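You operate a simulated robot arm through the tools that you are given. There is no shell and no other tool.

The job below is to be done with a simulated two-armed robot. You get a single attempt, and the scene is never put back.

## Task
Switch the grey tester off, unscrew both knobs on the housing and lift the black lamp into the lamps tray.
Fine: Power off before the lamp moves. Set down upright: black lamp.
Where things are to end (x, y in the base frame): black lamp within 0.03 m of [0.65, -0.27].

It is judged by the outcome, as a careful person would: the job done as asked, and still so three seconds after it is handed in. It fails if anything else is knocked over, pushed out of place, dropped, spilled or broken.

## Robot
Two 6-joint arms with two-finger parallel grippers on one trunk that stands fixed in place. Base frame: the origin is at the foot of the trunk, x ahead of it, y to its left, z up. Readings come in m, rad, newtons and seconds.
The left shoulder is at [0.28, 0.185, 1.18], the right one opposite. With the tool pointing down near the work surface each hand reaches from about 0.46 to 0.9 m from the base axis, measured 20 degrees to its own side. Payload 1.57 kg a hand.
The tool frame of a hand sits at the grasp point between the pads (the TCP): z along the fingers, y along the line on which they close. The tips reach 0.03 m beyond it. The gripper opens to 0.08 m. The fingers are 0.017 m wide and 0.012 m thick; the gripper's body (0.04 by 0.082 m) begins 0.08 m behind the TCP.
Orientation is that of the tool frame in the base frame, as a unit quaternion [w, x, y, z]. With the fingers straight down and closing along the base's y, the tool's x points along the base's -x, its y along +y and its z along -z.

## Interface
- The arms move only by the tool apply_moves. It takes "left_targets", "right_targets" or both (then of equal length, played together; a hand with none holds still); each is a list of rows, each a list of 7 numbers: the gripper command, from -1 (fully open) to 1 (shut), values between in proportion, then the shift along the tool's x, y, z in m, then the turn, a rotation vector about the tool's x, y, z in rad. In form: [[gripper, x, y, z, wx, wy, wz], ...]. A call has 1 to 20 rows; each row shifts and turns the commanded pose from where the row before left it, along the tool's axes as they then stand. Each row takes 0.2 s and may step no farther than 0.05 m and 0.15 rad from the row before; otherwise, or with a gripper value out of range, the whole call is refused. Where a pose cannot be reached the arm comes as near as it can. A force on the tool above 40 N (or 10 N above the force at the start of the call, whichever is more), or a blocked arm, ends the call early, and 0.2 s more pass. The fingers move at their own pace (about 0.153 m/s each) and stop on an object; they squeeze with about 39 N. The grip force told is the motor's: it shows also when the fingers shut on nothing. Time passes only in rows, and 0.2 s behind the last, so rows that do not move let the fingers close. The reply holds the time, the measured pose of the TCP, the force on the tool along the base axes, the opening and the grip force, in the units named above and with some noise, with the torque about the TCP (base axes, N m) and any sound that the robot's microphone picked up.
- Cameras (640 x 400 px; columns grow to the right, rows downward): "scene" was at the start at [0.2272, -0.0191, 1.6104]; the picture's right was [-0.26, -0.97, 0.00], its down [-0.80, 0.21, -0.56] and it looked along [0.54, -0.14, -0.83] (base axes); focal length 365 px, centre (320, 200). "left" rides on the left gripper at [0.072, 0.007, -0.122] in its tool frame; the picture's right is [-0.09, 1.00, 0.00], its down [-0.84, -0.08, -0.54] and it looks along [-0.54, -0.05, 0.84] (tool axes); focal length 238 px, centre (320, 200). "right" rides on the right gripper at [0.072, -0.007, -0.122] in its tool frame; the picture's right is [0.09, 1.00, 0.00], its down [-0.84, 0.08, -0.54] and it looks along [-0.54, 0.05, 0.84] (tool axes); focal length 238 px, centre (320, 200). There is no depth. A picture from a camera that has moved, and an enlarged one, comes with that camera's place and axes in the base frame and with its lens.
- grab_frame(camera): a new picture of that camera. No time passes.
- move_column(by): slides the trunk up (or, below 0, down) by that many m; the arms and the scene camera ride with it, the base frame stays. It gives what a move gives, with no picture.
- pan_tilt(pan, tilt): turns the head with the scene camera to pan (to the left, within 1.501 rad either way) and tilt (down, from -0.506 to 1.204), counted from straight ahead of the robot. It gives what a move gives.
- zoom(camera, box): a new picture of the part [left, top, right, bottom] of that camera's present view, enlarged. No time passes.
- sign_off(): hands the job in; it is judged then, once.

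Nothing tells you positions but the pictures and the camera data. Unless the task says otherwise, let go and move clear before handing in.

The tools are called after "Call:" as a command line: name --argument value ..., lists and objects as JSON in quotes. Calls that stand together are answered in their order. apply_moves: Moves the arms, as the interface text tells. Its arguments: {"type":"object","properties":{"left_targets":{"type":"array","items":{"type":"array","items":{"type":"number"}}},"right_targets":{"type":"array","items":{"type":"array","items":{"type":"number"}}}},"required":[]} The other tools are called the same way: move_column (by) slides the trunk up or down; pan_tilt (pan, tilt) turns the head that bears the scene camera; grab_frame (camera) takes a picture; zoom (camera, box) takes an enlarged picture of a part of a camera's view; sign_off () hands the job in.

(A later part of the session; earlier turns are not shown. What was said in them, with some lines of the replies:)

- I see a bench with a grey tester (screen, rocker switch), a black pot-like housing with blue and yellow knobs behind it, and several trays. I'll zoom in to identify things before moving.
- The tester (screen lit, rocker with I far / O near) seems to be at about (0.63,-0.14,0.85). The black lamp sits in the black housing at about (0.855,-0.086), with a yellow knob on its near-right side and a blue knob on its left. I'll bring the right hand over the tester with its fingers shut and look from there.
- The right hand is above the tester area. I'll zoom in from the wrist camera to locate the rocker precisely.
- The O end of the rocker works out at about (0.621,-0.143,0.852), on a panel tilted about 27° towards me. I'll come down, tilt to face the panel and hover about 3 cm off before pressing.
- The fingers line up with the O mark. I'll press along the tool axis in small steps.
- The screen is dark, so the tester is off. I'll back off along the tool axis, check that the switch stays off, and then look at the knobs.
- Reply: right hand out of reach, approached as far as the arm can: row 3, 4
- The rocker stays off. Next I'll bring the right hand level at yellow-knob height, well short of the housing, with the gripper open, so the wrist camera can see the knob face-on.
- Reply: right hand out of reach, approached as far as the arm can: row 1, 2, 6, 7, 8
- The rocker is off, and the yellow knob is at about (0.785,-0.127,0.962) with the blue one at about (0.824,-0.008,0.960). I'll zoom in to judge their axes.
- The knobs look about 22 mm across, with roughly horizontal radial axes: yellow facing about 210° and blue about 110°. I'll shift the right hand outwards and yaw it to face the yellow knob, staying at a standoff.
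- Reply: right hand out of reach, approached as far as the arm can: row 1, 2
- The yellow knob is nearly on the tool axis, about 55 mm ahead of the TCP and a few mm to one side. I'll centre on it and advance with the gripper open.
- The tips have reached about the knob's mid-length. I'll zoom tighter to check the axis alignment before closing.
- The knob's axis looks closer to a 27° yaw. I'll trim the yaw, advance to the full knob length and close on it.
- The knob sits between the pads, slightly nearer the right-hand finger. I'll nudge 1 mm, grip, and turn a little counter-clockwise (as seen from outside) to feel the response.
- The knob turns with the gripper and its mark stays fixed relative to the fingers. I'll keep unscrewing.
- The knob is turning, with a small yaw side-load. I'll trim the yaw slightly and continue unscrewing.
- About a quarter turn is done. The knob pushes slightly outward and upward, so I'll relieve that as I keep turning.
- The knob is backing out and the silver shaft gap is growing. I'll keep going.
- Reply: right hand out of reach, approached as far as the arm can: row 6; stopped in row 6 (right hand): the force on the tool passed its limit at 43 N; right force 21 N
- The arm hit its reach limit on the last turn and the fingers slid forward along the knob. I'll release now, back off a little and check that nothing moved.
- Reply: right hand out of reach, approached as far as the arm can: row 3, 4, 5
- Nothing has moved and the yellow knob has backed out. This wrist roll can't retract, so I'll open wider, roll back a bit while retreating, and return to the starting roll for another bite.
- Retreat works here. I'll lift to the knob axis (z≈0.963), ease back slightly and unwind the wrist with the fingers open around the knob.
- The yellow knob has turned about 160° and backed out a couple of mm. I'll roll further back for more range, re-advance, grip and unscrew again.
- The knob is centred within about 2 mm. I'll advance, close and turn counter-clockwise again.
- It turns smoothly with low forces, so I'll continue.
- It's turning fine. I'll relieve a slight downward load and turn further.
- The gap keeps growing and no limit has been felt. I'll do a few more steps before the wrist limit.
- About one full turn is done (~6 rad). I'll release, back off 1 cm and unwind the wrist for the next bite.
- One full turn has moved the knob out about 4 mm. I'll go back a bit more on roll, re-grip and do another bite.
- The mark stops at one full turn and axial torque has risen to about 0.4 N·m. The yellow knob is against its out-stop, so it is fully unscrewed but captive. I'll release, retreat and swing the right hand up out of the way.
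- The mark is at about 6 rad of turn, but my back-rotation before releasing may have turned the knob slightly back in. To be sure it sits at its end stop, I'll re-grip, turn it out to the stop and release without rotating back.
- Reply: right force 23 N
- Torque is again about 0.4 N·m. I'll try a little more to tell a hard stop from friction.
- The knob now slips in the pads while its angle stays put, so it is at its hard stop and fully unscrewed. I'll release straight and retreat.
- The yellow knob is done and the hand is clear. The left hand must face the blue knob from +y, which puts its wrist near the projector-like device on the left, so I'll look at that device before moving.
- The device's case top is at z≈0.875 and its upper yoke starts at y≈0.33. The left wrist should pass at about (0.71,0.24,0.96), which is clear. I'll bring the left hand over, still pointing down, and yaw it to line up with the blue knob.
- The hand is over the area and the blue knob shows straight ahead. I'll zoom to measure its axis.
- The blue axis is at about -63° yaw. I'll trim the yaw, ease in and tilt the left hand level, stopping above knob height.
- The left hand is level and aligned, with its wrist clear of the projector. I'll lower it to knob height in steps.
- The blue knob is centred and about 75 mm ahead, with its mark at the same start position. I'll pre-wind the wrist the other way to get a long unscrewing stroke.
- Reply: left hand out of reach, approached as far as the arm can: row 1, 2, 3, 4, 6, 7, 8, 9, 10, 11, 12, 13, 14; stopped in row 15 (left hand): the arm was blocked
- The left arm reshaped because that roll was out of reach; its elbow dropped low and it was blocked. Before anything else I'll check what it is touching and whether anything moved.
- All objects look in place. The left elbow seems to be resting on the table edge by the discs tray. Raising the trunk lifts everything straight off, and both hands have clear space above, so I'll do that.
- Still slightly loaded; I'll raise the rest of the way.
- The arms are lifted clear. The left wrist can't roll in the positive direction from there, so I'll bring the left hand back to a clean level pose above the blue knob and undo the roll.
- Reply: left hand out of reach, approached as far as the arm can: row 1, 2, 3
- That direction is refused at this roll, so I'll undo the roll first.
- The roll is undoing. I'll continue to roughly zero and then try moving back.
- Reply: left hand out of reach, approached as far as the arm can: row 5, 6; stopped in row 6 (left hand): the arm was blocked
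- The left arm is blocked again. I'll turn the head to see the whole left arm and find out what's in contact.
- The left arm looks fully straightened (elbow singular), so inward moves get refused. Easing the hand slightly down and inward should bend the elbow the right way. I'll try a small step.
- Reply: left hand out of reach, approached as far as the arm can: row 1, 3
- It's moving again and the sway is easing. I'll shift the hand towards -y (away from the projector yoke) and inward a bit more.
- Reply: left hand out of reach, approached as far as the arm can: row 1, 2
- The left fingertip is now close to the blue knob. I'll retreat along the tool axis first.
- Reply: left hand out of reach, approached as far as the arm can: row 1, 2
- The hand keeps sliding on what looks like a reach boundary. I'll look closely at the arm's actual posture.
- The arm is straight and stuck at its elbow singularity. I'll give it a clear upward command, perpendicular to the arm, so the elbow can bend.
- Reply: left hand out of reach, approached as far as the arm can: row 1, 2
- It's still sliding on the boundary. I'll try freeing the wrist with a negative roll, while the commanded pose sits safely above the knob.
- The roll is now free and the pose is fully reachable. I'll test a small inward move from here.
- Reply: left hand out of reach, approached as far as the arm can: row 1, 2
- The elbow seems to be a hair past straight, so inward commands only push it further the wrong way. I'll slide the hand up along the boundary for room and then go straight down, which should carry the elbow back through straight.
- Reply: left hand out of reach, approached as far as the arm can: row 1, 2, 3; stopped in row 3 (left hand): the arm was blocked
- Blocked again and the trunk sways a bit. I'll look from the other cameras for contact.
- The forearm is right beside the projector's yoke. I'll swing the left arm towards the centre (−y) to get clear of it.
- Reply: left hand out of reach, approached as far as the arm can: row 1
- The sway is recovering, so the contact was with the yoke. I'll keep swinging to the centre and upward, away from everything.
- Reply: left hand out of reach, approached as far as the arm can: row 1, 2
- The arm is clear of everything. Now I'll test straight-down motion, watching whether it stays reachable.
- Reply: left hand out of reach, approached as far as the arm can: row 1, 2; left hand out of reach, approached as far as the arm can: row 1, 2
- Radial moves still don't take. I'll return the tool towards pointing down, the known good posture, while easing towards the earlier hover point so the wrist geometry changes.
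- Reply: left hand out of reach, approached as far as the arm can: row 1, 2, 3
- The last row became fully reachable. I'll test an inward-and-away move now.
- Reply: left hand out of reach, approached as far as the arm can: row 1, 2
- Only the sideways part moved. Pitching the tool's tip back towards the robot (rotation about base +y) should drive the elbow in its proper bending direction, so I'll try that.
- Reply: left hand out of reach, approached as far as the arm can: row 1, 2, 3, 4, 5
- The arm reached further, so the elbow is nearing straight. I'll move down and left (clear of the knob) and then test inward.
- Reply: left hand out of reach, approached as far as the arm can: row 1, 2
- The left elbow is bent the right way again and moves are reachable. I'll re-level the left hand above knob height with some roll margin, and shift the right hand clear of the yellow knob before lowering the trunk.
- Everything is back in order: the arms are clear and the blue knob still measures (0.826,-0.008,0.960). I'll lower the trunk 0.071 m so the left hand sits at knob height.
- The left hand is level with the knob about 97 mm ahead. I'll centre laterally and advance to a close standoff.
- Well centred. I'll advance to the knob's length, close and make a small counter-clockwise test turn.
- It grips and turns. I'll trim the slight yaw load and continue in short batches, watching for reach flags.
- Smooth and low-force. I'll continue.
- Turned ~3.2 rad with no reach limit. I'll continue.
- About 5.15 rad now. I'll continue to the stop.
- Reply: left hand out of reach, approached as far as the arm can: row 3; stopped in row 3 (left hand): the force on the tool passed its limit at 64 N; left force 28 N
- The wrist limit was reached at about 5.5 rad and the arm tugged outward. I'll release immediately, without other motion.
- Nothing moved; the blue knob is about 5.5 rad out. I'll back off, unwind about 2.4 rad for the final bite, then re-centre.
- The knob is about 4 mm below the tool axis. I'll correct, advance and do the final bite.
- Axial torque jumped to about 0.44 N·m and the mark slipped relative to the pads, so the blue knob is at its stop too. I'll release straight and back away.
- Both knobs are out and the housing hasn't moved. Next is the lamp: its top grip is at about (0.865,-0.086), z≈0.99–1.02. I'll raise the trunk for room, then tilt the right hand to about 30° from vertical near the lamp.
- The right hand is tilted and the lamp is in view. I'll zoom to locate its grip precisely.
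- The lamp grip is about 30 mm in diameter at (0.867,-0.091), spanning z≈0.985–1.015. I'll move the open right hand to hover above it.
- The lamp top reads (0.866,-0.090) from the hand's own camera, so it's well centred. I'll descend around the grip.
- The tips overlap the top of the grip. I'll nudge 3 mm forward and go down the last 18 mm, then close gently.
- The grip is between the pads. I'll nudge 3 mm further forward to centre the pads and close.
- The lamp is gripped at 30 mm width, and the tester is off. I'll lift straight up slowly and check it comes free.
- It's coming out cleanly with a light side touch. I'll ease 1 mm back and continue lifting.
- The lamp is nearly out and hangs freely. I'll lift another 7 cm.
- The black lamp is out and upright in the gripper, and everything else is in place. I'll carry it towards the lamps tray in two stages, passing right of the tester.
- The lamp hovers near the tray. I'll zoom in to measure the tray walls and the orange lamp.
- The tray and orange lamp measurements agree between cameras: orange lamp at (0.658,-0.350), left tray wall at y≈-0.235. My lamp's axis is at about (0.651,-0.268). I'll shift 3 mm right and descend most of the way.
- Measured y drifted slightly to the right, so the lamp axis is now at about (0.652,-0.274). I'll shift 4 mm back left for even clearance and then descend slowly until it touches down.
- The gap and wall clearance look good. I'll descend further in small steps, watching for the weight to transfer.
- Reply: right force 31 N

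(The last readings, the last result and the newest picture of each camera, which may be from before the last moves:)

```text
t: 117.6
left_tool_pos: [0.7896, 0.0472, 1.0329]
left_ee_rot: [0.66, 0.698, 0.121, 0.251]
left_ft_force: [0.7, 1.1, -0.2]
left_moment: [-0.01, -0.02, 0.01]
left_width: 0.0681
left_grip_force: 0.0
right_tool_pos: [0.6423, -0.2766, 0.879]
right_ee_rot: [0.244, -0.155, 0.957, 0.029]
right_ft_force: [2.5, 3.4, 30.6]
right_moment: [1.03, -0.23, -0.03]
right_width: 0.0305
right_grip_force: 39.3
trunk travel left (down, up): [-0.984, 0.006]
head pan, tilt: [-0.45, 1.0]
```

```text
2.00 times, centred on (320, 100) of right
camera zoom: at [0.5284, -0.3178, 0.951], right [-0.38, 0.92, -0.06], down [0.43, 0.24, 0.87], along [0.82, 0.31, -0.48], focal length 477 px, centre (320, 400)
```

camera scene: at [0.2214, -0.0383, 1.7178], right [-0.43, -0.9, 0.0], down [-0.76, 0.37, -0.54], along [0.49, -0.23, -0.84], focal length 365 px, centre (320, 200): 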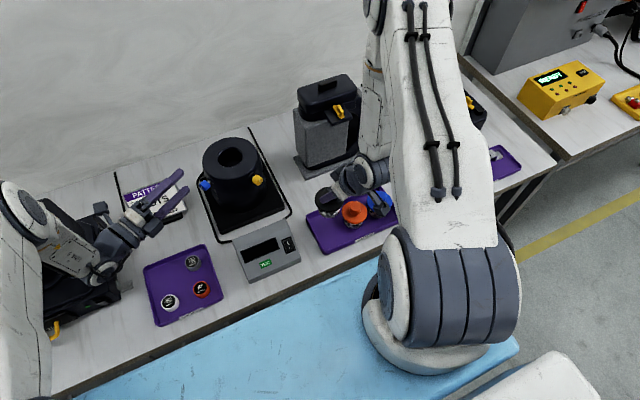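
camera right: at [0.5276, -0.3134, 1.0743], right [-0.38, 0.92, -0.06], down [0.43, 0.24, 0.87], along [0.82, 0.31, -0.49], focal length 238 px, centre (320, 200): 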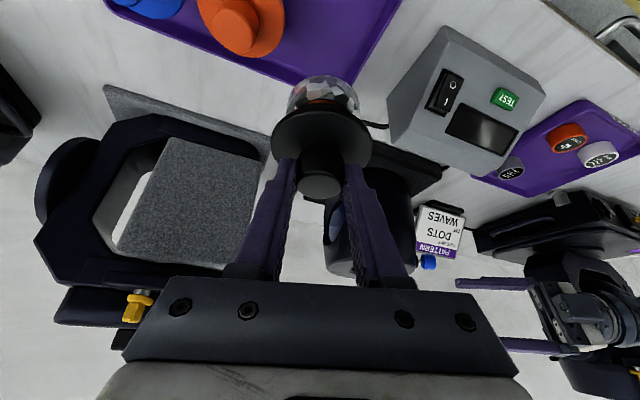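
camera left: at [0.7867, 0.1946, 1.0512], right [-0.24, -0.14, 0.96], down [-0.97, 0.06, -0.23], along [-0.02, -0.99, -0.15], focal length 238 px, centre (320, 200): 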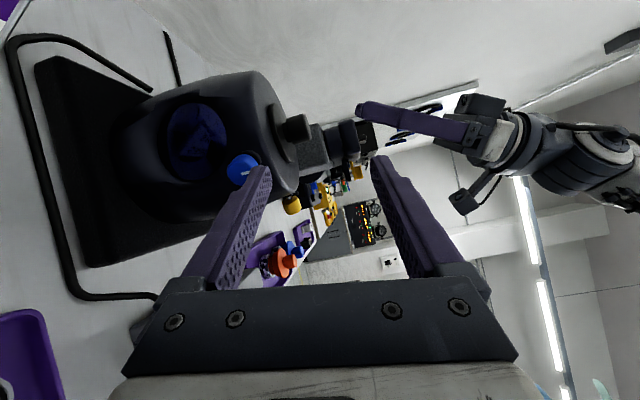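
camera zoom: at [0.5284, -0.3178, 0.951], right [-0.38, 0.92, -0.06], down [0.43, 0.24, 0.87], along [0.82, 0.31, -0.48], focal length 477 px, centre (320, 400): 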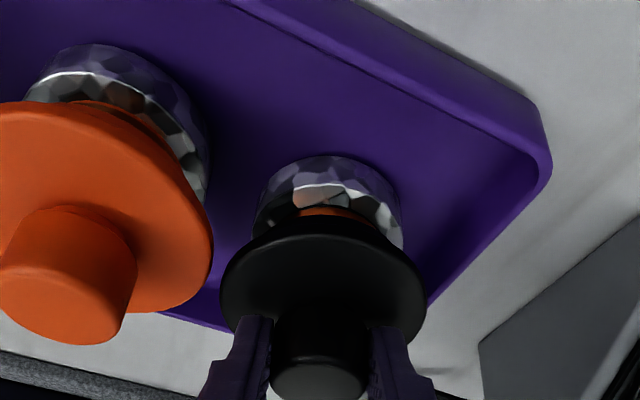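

There is contact (≈30 N), slightly higher than I predicted. I'll ease up 2 mm and check what the lamp's base is touching.

Call:
apply_moves --right_targets '[[1, -0.0014, 0, -0.0026, 0, 0, 0], [1, 0, 0, 0, 0, 0, 0]]'

Call:
zoom --camera "scene" --box '[325, 195, 385, 245]'

Call:
zoom --camera "right" --box '[260, 50, 400, 150]'

Call:
zoom --camera "right" --box '[140, 0, 280, 150]'

```text
t: 118.2
left_tool_pos: [0.79, 0.0454, 1.0324]
left_ee_rot: [0.66, 0.698, 0.122, 0.25]
left_ft_force: [-0.6, -0.6, 0.0]
left_moment: [0.0, 0.02, -0.02]
left_width: 0.0679
left_grip_force: 0.0
right_tool_pos: [0.6404, -0.2777, 0.8785]
right_ee_rot: [0.239, -0.154, 0.958, 0.031]
right_ft_force: [2.5, -0.6, 6.2]
right_moment: [0.18, -0.42, -0.06]
right_width: 0.0303
right_grip_force: 39.5
trunk travel left (down, up): [-0.984, 0.006]
head pan, tilt: [-0.45, 1.0]
```

```text
8.00 times, centred on (355, 220) of scene
camera zoom: at [0.2211, -0.0383, 1.7176], right [-0.43, -0.9, 0.0], down [-0.76, 0.37, -0.54], along [0.49, -0.23, -0.84], focal length 2922 px, centre (40, 40)
```

zoom: 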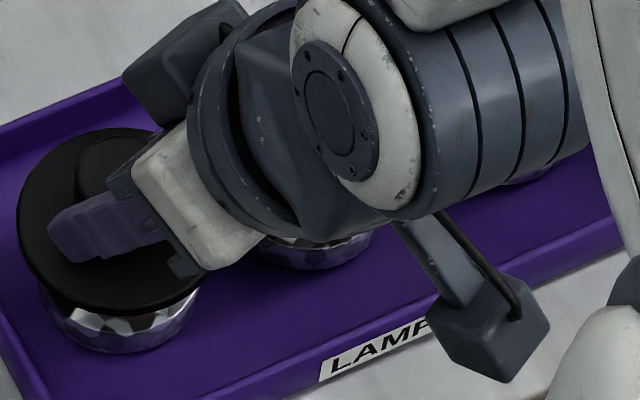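

```text
4.00 times, centred on (330, 100) of right
camera zoom: at [0.5262, -0.3184, 0.9522], right [-0.38, 0.92, -0.06], down [0.43, 0.24, 0.87], along [0.81, 0.31, -0.49], focal length 953 px, centre (280, 600)
```

zoom: 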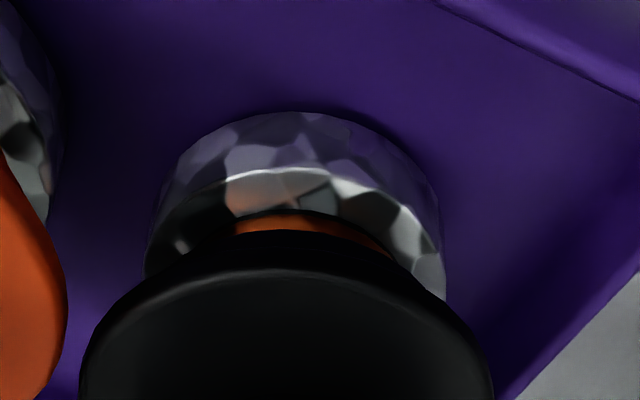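

```text
2.67 times, centred on (210, 75) of right
camera zoom: at [0.5262, -0.3184, 0.9522], right [-0.38, 0.92, -0.06], down [0.43, 0.24, 0.87], along [0.81, 0.31, -0.49], focal length 636 px, centre (613, 533)
```

zoom: 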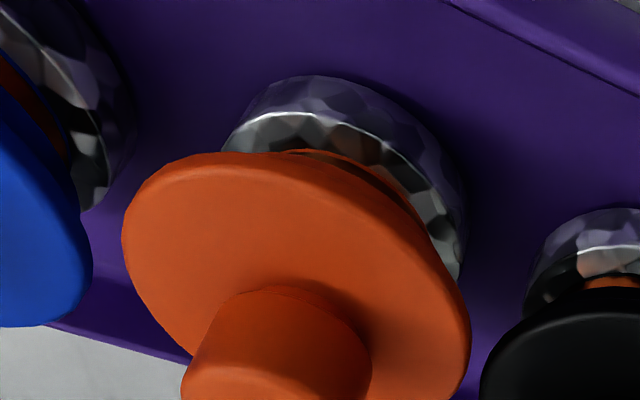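

Force has dropped to ~6 N, so it is a stiff floor contact. In the close-up the lamp's glass base sits on the tray floor with a contact shadow, well clear of the walls. I'll open the fingers a little to release.

Call:
apply_moves --right_targets '[[0.2, 0, 0, 0, 0, 0, 0], [0.1, 0, 0, 0, 0, 0, 0], [-0.1, 0, 0, 0, 0, 0, 0], [-0.1, 0, 0, 0, 0, 0, 0]]'

Call:
zoom --camera "scene" --box '[325, 195, 385, 245]'

Call:
zoom --camera "right" --box '[160, 0, 480, 200]'

```text
t: 119.2
left_tool_pos: [0.7904, 0.0464, 1.0315]
left_ee_rot: [0.66, 0.698, 0.122, 0.25]
left_ft_force: [0.3, -0.4, -0.7]
left_moment: [0.0, 0.02, -0.01]
left_width: 0.0682
left_grip_force: 0.1
right_tool_pos: [0.6414, -0.2774, 0.8813]
right_ee_rot: [0.24, -0.153, 0.958, 0.029]
right_ft_force: [-0.5, 0.4, -0.4]
right_moment: [-0.03, 0.0, -0.02]
right_width: 0.0439
right_grip_force: 0.0
trunk travel left (down, up): [-0.984, 0.006]
head pan, tilt: [-0.45, 1.0]
```

```text
8.00 times, centred on (355, 220) of scene
camera zoom: at [0.2213, -0.0383, 1.7178], right [-0.43, -0.9, 0.0], down [-0.76, 0.37, -0.54], along [0.49, -0.23, -0.84], focal length 2922 px, centre (40, 40)
```

zoom: 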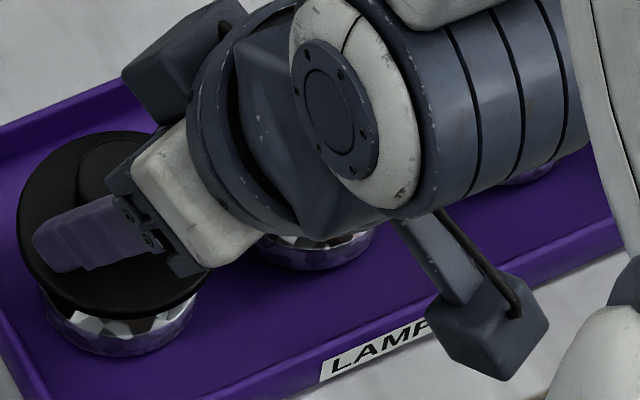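

```text
2.00 times, centred on (320, 100) of right
camera zoom: at [0.5269, -0.3183, 0.9526], right [-0.38, 0.92, -0.06], down [0.43, 0.24, 0.87], along [0.82, 0.31, -0.49], focal length 477 px, centre (320, 400)
```

zoom: 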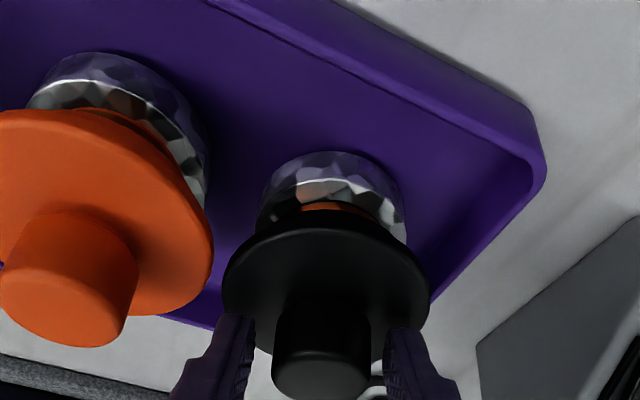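

The lamp stayed upright and didn't drop. I'll lift the open hand straight up and away.

Call:
apply_moves --right_targets '[[-0.1, -0.0047, -0.0002, -0.0088, 0, 0, 0], [-0.1, -0.0094, -0.0003, -0.0176, 0, 0, 0], [-0.1, -0.0094, -0.0003, -0.0176, 0, 0, 0], [-0.1, -0.0141, -0.0005, -0.0265, 0, 0, 0], [-0.1, -0.0141, -0.0005, -0.0265, 0, 0, 0], [-0.1, -0.0141, -0.0005, -0.0265, 0, 0, 0], [-0.1, 0, 0, 0, 0, 0, 0]]'

Call:
grab_frame --camera "scene"

Call:
zoom --camera "scene" --box '[290, 160, 410, 260]'

Call:
grab_frame --camera "right"

```text
t: 120.8
left_tool_pos: [0.7908, 0.046, 1.0307]
left_ee_rot: [0.659, 0.698, 0.122, 0.251]
left_ft_force: [0.4, 0.2, 0.1]
left_moment: [-0.01, -0.01, -0.01]
left_width: 0.0678
left_grip_force: 0.1
right_tool_pos: [0.6428, -0.2769, 1.0214]
right_ee_rot: [0.24, -0.153, 0.958, 0.03]
right_ft_force: [-0.8, 0.1, 0.0]
right_moment: [-0.03, 0.03, -0.02]
right_width: 0.0438
right_grip_force: 0.0
trunk travel left (down, up): [-0.984, 0.006]
head pan, tilt: [-0.45, 1.0]
```

```text
taken
camera scene: at [0.2211, -0.0382, 1.7179], right [-0.43, -0.9, 0.0], down [-0.76, 0.37, -0.54], along [0.49, -0.23, -0.84], focal length 365 px, centre (320, 200)
```

scene: 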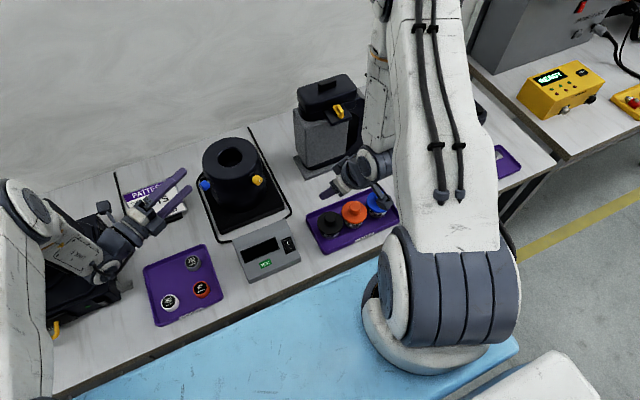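

```text
4.00 times, centred on (350, 210) of scene
camera zoom: at [0.2211, -0.0382, 1.7179], right [-0.43, -0.9, 0.0], down [-0.76, 0.37, -0.54], along [0.49, -0.23, -0.84], focal length 1461 px, centre (200, 160)
```

zoom: 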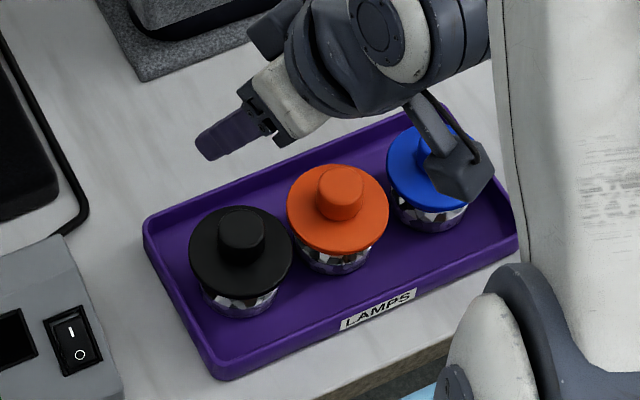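

```text
taken
camera right: at [0.5279, -0.3184, 1.094], right [-0.38, 0.92, -0.06], down [0.43, 0.24, 0.87], along [0.82, 0.31, -0.49], focal length 238 px, centre (320, 200)
```

right: 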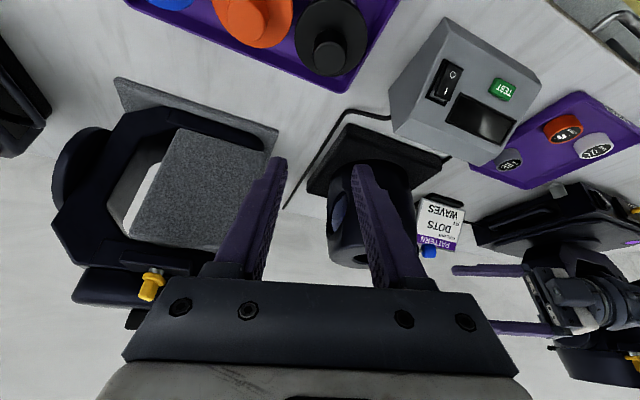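

The black lamp stands upright in the tray at about (0.655,-0.271) with the others untouched. I'll take a last look at the left side and the tester before handing in.

Call:
pan_tilt --pan -0.1 --tilt 0.9

Call:
grab_frame --camera "scene"

Call:
zoom --camera "scene" --box '[60, 130, 320, 310]'

Call:
zoom --camera "scene" --box '[300, 140, 460, 300]'

```text
t: 121.7
left_tool_pos: [0.7901, 0.0464, 1.0309]
left_ee_rot: [0.661, 0.697, 0.121, 0.25]
left_ft_force: [0.4, 0.9, -0.7]
left_moment: [-0.03, -0.04, 0.03]
left_width: 0.0679
left_grip_force: 0.0
right_tool_pos: [0.6415, -0.2767, 1.02]
right_ee_rot: [0.24, -0.153, 0.958, 0.03]
right_ft_force: [-0.5, -0.9, -0.7]
right_moment: [0.02, 0.0, -0.03]
right_width: 0.044
right_grip_force: 0.1
trunk travel left (down, up): [-0.984, 0.006]
head pan, tilt: [-0.099, 0.901]
```

```text
taken
camera scene: at [0.2337, -0.0155, 1.7251], right [-0.1, -0.99, 0.0], down [-0.78, 0.08, -0.62], along [0.62, -0.06, -0.78], focal length 365 px, centre (320, 200)
```

scene: 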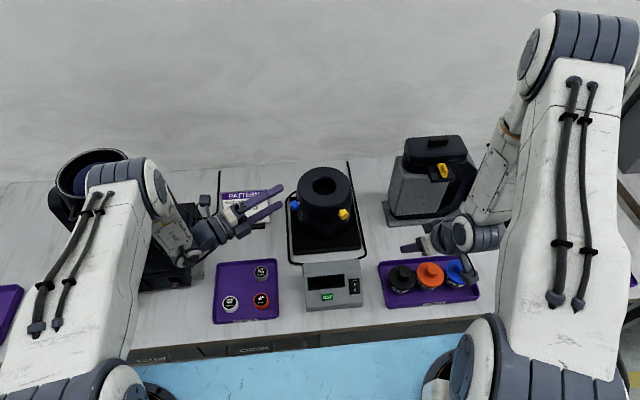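

```text
2.22 times, centred on (190, 220) of scene
camera zoom: at [0.2337, -0.0155, 1.7251], right [-0.1, -0.99, 0.0], down [-0.78, 0.08, -0.62], along [0.62, -0.06, -0.78], focal length 812 px, centre (609, 156)
```

zoom: 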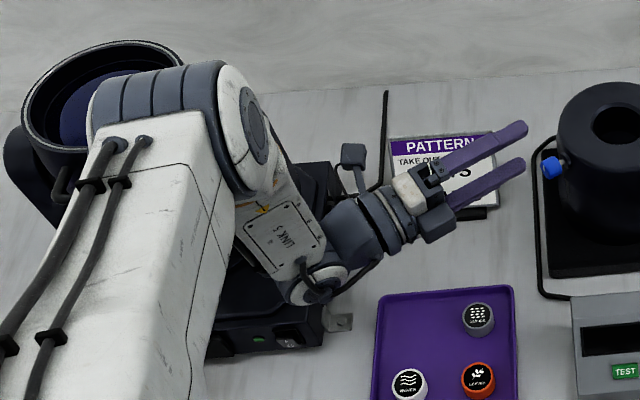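

```text
2.50 times, centred on (380, 220) of scene
camera zoom: at [0.2337, -0.0155, 1.7251], right [-0.1, -0.99, 0.0], down [-0.78, 0.08, -0.62], along [0.62, -0.06, -0.78], focal length 913 px, centre (170, 150)
```

zoom: 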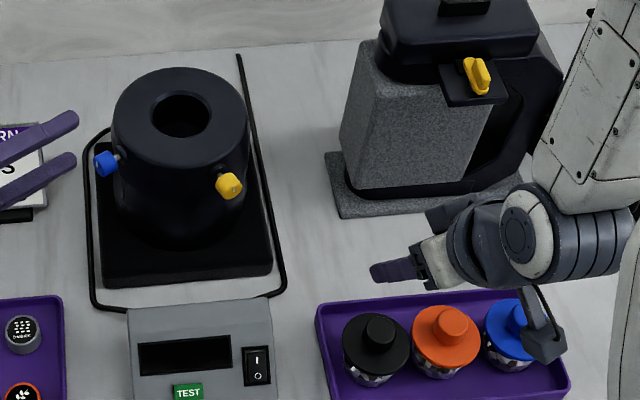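

The job is done and I'm handing it in. The tester is off with its screen dark, both knobs are unscrewed to their stops, and the black lamp stands upright in the lamps tray. Both hands are clear, and everything else looks in place.

Call:
sign_off

```text
The job is handed in.
```

I switched the tester off first, then unscrewed both knobs and moved the black lamp to the lamps tray. I've handed the job in and don't have the verdict.

- **Tester:** the screen is dark, and it was off before the lamp moved.
- **Knobs:** yellow and blue are each about one full turn out, against their end stops. They stay attached to the housing.
- **Black lamp:** it stands upright in the tray at about (0.655, -0.271), roughly 5 mm from the target. It clears the orange lamp by about 1 cm.

**Left arm contact:** while I was working on the blue knob, the left arm hit a joint limit and straightened out. It was blocked several times and probably touched the projector-like device on the left. Repeated camera measurements of the device's case agreed to within about 5 mm, and nothing was knocked over. I couldn't fully rule out that its tilting head was nudged slightly.

Both hands are empty. The right one is above the tray and the left one is near the housing.
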